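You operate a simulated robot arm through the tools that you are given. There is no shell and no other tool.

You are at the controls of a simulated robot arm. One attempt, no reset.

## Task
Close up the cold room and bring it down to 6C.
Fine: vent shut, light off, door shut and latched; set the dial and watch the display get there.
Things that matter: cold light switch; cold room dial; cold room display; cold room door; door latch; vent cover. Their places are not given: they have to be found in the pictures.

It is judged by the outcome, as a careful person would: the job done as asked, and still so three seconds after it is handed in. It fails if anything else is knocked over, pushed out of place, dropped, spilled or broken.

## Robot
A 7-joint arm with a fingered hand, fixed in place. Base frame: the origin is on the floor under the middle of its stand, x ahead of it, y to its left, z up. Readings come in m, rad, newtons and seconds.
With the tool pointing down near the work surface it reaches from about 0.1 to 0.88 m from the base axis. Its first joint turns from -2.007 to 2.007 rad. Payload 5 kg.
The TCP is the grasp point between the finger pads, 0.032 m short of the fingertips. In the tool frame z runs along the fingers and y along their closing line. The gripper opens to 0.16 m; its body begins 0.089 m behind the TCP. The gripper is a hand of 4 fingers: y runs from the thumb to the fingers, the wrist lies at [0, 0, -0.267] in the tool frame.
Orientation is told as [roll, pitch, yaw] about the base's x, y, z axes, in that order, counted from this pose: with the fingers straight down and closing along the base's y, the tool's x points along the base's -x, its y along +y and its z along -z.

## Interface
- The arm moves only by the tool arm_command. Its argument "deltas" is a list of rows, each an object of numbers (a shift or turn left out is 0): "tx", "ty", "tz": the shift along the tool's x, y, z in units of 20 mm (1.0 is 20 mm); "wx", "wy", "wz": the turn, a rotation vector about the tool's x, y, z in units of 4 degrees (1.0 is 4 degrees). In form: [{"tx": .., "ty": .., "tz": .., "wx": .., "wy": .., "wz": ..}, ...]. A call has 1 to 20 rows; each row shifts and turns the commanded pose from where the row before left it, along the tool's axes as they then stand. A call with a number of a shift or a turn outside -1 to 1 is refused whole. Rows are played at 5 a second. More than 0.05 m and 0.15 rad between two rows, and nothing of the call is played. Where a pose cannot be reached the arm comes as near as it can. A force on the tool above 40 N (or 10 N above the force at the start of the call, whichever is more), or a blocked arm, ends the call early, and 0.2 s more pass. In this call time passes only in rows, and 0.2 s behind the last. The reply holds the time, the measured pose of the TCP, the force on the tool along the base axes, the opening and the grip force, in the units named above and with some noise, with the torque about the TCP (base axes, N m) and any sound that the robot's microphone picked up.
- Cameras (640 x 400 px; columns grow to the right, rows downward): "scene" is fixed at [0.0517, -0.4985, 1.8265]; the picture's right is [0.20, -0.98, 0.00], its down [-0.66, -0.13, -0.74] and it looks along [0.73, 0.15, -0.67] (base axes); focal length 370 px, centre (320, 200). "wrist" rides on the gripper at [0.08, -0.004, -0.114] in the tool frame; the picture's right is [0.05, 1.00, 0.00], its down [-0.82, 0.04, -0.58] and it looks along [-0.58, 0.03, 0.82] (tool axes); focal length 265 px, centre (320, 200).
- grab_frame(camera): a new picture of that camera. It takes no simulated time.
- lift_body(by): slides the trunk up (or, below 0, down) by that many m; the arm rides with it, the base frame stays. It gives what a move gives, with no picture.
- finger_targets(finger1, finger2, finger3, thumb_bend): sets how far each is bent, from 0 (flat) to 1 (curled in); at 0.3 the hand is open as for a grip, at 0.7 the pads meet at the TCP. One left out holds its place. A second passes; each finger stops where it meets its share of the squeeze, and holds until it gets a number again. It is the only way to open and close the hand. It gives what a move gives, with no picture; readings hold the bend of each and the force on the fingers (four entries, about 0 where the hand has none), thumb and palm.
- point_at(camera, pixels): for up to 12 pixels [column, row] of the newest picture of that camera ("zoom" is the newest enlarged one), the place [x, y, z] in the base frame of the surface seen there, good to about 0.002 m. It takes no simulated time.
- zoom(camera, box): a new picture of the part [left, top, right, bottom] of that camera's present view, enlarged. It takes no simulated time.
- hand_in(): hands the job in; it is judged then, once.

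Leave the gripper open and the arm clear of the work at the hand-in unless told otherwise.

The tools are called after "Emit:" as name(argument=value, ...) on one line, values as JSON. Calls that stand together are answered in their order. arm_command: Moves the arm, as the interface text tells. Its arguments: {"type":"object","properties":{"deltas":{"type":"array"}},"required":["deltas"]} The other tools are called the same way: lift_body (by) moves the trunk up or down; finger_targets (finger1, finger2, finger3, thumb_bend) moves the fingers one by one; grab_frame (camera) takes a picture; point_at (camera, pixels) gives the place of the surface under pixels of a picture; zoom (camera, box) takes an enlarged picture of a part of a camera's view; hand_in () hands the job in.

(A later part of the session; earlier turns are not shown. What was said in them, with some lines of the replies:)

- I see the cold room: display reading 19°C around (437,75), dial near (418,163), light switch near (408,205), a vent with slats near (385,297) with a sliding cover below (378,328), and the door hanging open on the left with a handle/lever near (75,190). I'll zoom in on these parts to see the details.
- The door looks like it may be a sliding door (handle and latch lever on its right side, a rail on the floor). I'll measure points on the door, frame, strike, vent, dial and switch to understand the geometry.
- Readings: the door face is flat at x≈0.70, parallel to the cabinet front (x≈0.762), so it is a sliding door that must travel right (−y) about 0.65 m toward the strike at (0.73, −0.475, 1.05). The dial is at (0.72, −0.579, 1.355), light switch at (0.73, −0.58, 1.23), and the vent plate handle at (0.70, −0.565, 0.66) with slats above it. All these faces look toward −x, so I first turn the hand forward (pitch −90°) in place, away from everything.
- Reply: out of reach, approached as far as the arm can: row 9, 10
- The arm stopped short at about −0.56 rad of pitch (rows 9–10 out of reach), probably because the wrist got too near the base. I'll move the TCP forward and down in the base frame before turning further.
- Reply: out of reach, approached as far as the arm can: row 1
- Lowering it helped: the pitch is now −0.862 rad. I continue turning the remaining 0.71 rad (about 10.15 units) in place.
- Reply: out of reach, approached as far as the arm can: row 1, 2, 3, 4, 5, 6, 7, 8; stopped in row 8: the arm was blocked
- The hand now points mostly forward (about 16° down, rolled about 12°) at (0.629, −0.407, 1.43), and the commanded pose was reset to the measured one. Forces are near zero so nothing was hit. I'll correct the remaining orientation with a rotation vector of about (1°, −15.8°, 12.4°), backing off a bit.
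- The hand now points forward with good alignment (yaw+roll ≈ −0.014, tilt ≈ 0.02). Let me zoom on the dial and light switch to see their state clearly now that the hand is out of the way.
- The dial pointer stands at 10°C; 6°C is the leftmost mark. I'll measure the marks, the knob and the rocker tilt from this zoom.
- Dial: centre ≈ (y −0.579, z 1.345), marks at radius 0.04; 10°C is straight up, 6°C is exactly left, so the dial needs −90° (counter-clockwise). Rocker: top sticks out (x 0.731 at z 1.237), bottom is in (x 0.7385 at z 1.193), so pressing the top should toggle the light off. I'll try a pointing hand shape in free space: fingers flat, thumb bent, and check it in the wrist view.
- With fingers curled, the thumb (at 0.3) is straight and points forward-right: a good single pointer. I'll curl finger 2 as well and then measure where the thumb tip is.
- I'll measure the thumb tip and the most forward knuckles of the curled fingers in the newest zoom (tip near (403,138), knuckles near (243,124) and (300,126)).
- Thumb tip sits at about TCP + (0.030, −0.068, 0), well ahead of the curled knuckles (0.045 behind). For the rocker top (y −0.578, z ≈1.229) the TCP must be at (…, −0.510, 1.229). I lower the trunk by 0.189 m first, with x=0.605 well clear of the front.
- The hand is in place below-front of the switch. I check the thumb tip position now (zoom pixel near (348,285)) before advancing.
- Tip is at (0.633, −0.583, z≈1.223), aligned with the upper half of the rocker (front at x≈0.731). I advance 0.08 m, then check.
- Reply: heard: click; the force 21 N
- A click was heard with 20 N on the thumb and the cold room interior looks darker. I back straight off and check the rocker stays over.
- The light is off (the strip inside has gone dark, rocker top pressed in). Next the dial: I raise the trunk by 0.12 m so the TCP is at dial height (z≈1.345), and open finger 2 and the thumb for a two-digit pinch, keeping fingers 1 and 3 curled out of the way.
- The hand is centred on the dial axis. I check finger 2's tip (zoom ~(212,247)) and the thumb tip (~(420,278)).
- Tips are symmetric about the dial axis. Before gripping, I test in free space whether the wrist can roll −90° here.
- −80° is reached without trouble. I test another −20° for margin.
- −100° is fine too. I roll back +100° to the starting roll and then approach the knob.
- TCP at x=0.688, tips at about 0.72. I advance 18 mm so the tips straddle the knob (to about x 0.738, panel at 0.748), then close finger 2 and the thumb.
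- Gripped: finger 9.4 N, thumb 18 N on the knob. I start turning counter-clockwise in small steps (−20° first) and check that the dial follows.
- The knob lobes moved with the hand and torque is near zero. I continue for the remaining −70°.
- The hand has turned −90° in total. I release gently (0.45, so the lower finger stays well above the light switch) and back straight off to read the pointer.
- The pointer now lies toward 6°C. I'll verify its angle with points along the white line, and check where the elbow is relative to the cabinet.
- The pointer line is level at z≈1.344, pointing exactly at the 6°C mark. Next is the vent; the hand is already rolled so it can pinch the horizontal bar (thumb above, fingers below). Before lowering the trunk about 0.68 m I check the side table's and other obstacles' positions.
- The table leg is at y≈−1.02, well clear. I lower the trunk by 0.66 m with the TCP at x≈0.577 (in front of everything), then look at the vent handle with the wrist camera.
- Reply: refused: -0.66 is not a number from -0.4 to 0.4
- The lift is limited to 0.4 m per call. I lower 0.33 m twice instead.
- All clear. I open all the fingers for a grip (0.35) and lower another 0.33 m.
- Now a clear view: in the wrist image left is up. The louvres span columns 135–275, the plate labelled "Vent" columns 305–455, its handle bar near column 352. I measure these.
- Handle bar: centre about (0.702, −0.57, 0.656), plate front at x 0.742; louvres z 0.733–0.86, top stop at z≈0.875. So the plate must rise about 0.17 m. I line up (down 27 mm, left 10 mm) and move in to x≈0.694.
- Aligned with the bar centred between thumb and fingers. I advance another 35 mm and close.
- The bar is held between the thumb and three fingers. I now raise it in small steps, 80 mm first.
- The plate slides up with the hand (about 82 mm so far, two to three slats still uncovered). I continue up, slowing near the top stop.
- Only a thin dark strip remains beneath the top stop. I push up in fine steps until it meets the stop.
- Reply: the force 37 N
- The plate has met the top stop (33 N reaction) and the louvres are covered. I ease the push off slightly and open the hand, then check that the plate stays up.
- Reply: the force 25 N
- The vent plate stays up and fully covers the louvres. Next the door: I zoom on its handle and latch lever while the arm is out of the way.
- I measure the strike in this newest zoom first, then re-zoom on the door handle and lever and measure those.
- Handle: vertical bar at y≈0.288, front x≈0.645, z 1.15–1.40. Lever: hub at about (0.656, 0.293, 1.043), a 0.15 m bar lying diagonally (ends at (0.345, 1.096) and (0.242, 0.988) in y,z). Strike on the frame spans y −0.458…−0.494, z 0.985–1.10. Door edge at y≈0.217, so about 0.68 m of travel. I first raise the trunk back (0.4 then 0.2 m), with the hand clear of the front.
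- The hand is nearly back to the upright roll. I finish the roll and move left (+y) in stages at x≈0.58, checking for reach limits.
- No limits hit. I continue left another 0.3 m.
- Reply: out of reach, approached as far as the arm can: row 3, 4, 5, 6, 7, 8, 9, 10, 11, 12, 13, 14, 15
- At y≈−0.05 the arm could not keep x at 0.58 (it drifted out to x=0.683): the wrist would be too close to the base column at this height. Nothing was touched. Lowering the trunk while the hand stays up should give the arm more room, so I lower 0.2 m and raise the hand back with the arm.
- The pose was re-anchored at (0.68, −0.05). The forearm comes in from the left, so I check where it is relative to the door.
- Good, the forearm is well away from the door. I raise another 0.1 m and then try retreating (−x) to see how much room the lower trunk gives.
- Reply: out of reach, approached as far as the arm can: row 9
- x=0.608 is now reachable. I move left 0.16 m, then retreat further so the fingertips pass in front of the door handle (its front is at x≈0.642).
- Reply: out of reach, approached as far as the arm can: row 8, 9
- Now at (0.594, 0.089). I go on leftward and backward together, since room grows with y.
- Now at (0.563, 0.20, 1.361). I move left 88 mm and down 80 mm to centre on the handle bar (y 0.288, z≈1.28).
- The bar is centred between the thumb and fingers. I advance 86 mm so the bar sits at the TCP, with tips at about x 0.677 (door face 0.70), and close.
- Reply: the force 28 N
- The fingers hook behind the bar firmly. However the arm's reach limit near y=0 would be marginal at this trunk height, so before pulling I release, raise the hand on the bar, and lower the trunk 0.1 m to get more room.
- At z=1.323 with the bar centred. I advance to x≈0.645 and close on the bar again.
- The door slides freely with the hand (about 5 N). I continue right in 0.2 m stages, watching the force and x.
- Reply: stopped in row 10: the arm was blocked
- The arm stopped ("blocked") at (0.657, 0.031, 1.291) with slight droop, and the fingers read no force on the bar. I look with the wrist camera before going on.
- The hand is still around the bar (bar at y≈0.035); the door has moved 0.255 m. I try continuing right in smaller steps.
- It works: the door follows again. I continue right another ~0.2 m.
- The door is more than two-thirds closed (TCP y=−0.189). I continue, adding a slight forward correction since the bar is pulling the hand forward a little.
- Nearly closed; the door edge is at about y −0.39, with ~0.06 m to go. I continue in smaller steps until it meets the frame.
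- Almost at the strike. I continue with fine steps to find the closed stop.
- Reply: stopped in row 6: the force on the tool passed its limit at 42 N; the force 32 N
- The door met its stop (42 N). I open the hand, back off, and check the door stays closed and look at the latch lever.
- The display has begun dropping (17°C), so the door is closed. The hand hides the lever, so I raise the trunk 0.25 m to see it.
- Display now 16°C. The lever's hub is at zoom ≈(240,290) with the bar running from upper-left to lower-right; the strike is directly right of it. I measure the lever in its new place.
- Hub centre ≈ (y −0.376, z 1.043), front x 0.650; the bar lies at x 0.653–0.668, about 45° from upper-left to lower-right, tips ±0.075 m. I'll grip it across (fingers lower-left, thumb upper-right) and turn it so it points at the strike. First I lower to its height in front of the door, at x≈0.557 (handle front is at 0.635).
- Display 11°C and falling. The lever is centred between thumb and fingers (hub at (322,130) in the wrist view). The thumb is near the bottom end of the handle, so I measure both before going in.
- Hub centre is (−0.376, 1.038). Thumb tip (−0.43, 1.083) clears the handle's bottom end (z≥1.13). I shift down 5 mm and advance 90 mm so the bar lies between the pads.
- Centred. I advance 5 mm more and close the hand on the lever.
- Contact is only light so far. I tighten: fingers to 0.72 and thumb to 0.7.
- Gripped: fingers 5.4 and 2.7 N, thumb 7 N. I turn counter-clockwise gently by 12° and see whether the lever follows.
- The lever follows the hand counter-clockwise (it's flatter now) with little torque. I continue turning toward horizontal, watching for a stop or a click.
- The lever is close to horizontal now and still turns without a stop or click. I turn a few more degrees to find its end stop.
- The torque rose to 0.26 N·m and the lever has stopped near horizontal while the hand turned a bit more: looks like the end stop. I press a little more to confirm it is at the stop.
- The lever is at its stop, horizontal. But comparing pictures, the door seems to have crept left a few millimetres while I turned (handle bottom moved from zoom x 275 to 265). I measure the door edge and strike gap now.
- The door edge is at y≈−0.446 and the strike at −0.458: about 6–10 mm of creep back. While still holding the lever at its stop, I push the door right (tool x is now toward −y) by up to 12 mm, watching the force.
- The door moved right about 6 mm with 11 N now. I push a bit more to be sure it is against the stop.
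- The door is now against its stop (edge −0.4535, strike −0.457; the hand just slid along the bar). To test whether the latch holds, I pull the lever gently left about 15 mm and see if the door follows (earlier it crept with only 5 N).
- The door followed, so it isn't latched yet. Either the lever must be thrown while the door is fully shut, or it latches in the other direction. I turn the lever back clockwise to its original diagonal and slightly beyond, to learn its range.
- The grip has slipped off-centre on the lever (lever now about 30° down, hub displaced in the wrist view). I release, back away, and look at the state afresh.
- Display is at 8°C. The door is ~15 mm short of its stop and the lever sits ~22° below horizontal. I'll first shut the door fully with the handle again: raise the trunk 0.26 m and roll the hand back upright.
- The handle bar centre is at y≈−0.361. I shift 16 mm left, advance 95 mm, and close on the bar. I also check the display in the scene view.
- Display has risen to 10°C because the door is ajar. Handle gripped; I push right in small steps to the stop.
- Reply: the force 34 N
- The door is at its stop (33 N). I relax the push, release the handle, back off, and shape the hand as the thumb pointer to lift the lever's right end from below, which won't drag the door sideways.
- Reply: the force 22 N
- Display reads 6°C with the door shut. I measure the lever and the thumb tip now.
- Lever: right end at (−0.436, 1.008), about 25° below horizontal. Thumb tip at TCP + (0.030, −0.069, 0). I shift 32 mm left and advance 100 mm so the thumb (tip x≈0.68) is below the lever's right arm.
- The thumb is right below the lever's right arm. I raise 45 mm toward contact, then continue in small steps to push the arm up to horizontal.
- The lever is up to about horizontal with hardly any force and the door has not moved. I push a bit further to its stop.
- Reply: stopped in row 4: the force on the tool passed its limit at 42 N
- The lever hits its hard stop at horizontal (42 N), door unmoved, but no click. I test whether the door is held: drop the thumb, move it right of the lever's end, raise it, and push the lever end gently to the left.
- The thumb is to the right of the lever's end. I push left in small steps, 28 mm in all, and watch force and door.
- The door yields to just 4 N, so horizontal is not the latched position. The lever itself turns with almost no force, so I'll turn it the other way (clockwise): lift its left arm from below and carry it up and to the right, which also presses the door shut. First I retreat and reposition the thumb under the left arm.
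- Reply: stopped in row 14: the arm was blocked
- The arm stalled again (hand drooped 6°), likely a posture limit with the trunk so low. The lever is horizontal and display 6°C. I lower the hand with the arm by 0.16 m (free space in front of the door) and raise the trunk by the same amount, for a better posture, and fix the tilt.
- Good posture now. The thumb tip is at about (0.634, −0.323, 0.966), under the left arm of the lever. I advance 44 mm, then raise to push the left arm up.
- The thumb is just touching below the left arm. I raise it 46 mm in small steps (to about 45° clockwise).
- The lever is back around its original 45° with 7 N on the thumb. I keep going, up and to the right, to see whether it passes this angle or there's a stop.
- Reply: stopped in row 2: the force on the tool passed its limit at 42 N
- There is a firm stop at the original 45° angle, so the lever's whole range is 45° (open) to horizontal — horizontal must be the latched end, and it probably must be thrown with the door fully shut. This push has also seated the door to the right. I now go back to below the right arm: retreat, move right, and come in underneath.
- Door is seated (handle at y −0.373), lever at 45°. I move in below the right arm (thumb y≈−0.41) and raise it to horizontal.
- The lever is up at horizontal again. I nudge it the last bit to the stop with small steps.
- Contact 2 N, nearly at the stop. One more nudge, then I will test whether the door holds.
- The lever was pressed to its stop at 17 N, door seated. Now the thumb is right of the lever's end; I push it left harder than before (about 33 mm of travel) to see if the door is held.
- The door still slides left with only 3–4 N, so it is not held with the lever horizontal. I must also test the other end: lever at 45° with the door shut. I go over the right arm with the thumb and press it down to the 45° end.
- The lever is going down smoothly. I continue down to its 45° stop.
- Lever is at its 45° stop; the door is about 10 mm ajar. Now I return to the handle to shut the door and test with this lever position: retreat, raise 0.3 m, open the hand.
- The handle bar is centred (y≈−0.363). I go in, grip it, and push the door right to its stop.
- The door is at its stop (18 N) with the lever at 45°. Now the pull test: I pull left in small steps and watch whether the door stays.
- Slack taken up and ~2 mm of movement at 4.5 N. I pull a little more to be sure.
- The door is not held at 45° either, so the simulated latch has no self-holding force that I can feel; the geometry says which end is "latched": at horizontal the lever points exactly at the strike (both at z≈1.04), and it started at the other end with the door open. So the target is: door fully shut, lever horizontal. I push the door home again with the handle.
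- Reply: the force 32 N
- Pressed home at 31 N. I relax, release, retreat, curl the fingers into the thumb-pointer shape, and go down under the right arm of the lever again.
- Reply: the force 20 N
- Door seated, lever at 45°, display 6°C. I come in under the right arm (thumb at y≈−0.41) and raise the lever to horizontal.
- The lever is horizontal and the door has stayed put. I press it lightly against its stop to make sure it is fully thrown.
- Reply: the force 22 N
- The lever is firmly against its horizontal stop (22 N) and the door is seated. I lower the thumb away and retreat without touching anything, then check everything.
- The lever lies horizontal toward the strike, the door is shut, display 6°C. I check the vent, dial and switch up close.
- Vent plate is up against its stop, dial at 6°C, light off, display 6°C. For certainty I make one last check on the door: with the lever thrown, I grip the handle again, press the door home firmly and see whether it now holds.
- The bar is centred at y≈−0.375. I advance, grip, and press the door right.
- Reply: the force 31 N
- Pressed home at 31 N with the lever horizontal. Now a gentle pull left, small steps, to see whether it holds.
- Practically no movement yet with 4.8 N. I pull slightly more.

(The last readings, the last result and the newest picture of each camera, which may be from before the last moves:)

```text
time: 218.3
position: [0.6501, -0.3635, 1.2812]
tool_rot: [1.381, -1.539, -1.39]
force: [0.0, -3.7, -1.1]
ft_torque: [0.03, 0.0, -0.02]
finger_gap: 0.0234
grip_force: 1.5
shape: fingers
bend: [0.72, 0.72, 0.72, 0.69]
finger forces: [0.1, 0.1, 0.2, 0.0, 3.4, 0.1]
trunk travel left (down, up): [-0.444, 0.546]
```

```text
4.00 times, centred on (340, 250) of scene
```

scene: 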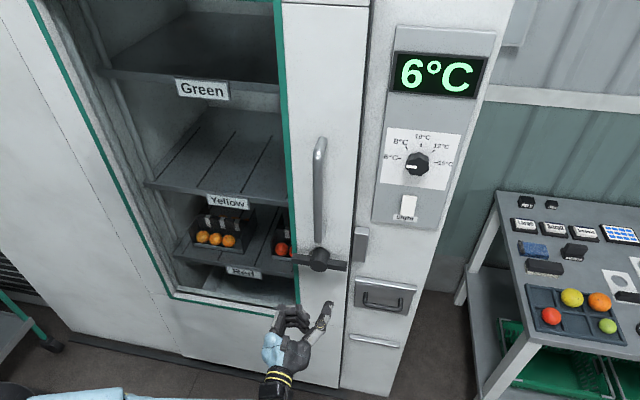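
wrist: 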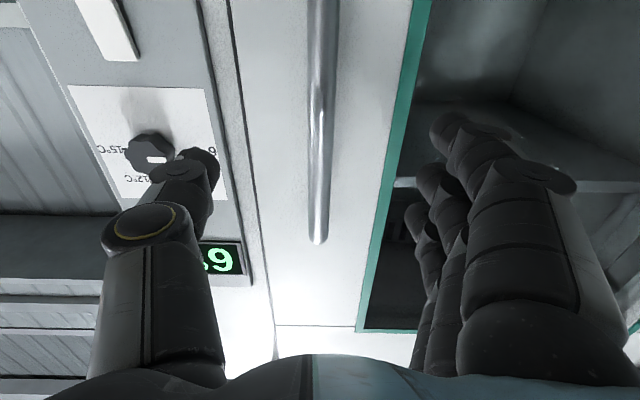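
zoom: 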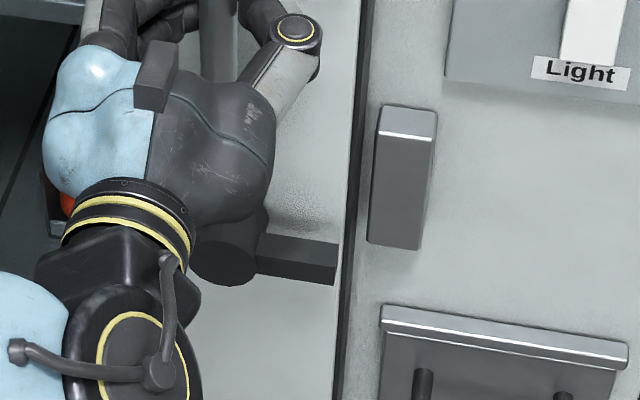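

The door still slides when pulled at about 4 N even with the lever thrown, so in this simulation the latch is a position (lever across, toward the strike) rather than a holding force. I press the door home again.

Emit:
arm_command(deltas=[{"ty": -0.3}, {"ty": -0.3}, {"ty": -0.2}, {"ty": -0.2}, {"ty": -0.2}, {"ty": -0.15}, {"ty": -0.15}])

Emit:
zoom(camera="scene", box=[280, 200, 400, 300])

```text
time: 219.9
position: [0.6499, -0.3884, 1.2799]
tool_rot: [1.363, -1.542, -1.368]
force: [5.3, 26.8, 0.2]
ft_torque: [-0.01, 0.02, 0.07]
finger_gap: 0.0275
grip_force: 11.1
shape: fingers
bend: [0.7, 0.7, 0.7, 0.7]
finger forces: [6.9, 7.3, 7.7, 0.0, 0.0, 0.0]
trunk travel left (down, up): [-0.444, 0.546]
```

```text
4.00 times, centred on (340, 250) of scene
```

zoom: 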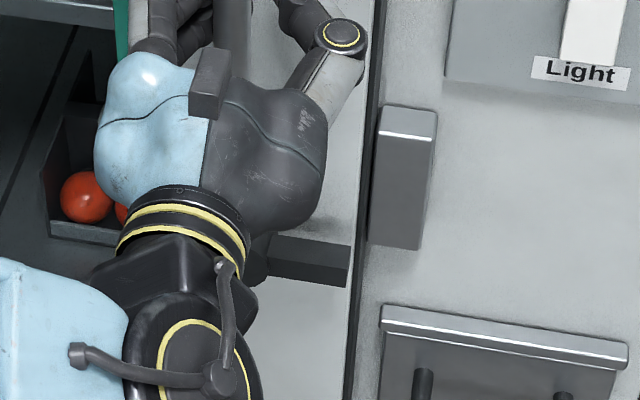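

Door at its stop (27 N). I relax, release and back away, then take a closer look at the lever and strike from below with the wrist camera to be sure of the latch geometry.

Emit:
arm_command(deltas=[{"ty": 0.2}, {"ty": 0.15}])

Emit:
finger_targets(finger1=0.3, finger2=0.3, finger3=0.3, thumb_bend=0.3)

Emit:
arm_command(deltas=[{"tz": -1}, {"tz": -1}, {"tz": -1}, {"tz": -1}, {"tz": -1}, {"tz": -1}])

Emit:
lift_body(by=-0.4)

Emit:
grab_frame(camera="wrist")

Emit:
zoom(camera="scene", box=[280, 200, 400, 300])

```text
time: 220.5
position: [0.6485, -0.3859, 1.2793]
tool_rot: [1.357, -1.541, -1.369]
force: [10.4, 14.0, 2.8]
ft_torque: [0.03, 0.0, -0.08]
finger_gap: 0.026
grip_force: 8.6
shape: fingers
bend: [0.7, 0.7, 0.7, 0.7]
finger forces: [5.4, 5.6, 5.9, 0.0, 0.1, 0.0]
trunk travel left (down, up): [-0.444, 0.546]
```

```text
time: 221.5
position: [0.6476, -0.3872, 1.2786]
tool_rot: [1.378, -1.541, -1.39]
force: [-0.3, 1.2, -0.1]
ft_torque: [0.0, 0.02, -0.01]
finger_gap: 0.1701
grip_force: 0.1
shape: fingers
bend: [0.3, 0.3, 0.3, 0.3]
finger forces: [0.0, 0.1, 0.0, 0.0, 0.0, 0.0]
trunk travel left (down, up): [-0.444, 0.546]
```

```text
time: 222.9
position: [0.5282, -0.385, 1.2805]
tool_rot: [1.367, -1.539, -1.375]
force: [1.6, 0.1, -0.7]
ft_torque: [-0.01, 0.0, 0.0]
finger_gap: 0.1701
grip_force: 0.1
shape: fingers
bend: [0.3, 0.3, 0.3, 0.3]
finger forces: [0.0, 0.0, 0.1, 0.0, 0.0, 0.0]
trunk travel left (down, up): [-0.444, 0.546]
```

```text
time: 226.7
position: [0.5288, -0.3857, 0.8801]
tool_rot: [1.381, -1.539, -1.388]
force: [-0.7, 0.6, 0.7]
ft_torque: [0.02, -0.01, -0.02]
finger_gap: 0.1702
grip_force: 0.0
shape: fingers
bend: [0.3, 0.3, 0.3, 0.3]
finger forces: [0.0, 0.1, 0.1, 0.0, 0.0, 0.0]
trunk travel left (down, up): [-0.044, 0.946]
```

```text
taken
```

wrist: 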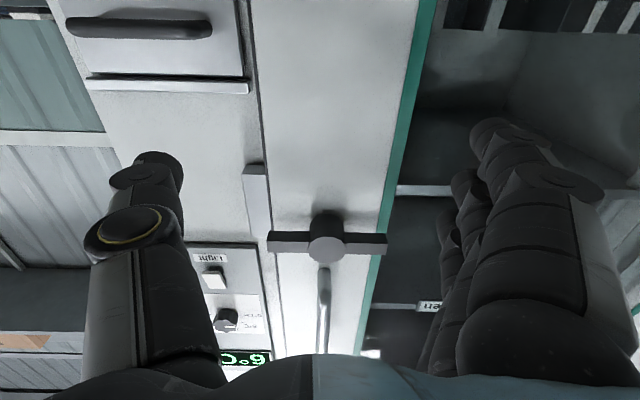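

```text
4.00 times, centred on (340, 250) of scene
```

zoom: 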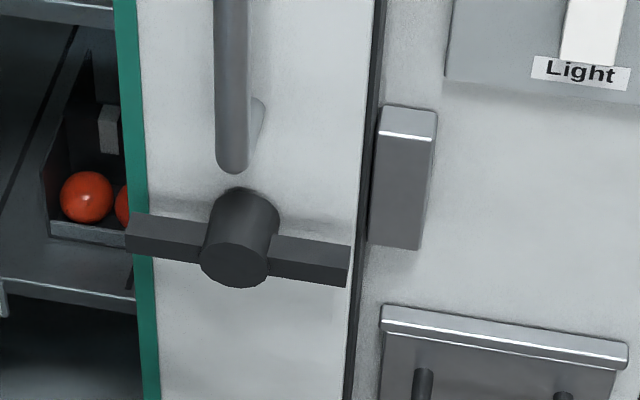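

I zoom the wrist view around the lever and strike (≈(235–395, 150–280)).

Emit:
zoom(camera="wrist", box=[225, 140, 405, 280])

Emit:
point_at(camera="zoom", pixels=[[90, 150], [120, 150], [135, 200], [160, 130], [200, 130], [155, 355], [560, 365], [370, 380], [350, 260], [250, 300], [128, 130], [140, 130]])

```text
2.86 times, centred on (315, 210) of wrist
```

zoom: 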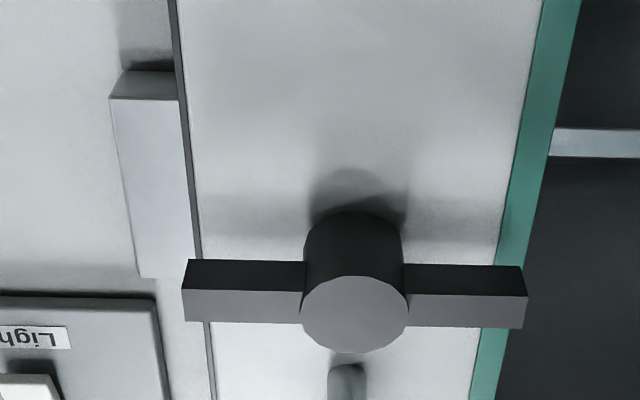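

```text
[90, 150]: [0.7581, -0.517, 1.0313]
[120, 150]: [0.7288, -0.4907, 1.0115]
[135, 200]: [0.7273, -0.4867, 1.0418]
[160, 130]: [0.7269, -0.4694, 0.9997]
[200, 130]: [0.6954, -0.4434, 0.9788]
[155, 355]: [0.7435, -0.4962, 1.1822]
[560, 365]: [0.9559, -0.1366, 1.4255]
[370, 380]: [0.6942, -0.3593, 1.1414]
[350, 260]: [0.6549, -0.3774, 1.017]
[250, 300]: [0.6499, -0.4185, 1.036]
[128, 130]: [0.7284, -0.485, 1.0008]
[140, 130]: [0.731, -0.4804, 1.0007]
```

The lever lies dead horizontal, level with the strike, and the door edge is flush against it. I move the open hand a little farther back, then take final pictures.

Emit:
arm_command(deltas=[{"tz": -1}, {"tz": -0.5}, {"ty": -0.1}, {"ty": 0.1}, {}, {}, {}, {}, {}, {}, {}, {}, {}, {}])

Emit:
grab_frame(camera="scene")

Emit:
zoom(camera="scene", box=[370, 20, 500, 225])

```text
time: 229.7
position: [0.4991, -0.3858, 0.8806]
tool_rot: [1.383, -1.538, -1.391]
force: [0.0, 0.2, -1.1]
ft_torque: [0.01, 0.0, -0.03]
finger_gap: 0.17
grip_force: 0.0
shape: fingers
bend: [0.3, 0.3, 0.3, 0.3]
finger forces: [0.0, 0.0, 0.0, 0.1, 0.1, 0.0]
trunk travel left (down, up): [-0.044, 0.946]
```

```text
taken
```

scene: 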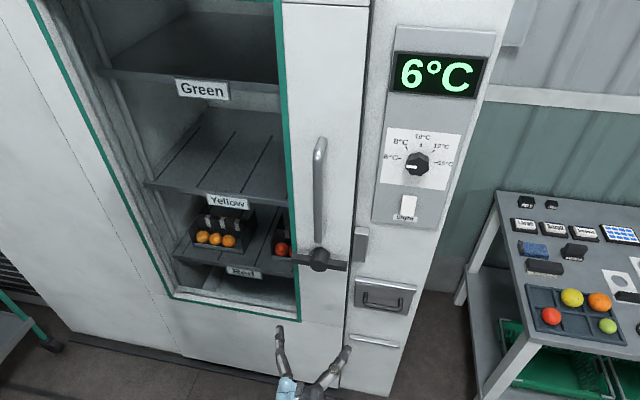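

```text
1.95 times, centred on (435, 122) of scene
```

zoom: 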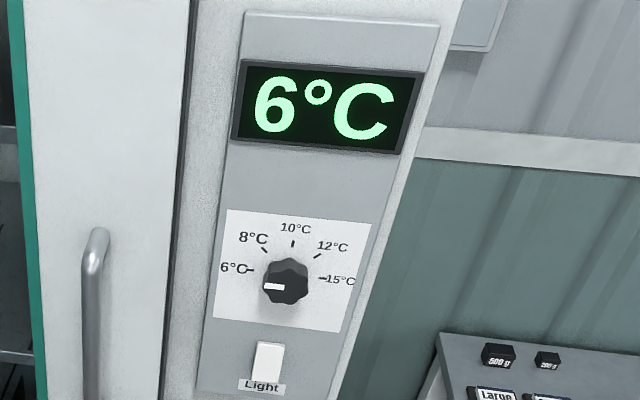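

Final check: display steady at 6°C, dial on 6°C, light off, vent plate up over the louvres, and door shut. The lever is horizontal toward the strike. It did not hold the door against a pull of about 4 N, so that position is my reading of "latched". Nothing else was disturbed, and the hand is open and clear. I hand the job in.

Emit:
hand_in()

```text
The job is handed in.
```

I closed up the cold room and it came down to 6°C, but I couldn't confirm that the latch actually holds the door. With the lever thrown, the door still slid open when I pulled it at about 4 N.

- **Vent:** the cover is up against its top stop and the louvres are fully covered. It stayed there after I let go.
- **Light:** the switch clicked over and the strip inside is dark.
- **Dial and display:** the dial points at the 6°C mark. The display came down from 19°C, read 6°C with the door shut, and was still at 6°C at hand-in.
- **Door:** it is pushed home against its stop, next to the strike.
- **Latch:** the lever is turned to its horizontal stop, level with the strike. It only moves between there and its starting angle of about 45°, and the door wasn't held at either end. I took horizontal as latched because the lever points at the strike there, and it started at the other end with the door open.

While testing the latch I pulled the door a few millimetres open several times, and once the display climbed back to 10°C. I pushed the door home again each time and it returned to 6°C. I saw nothing else knocked or moved, and the hand is open and clear of the work.
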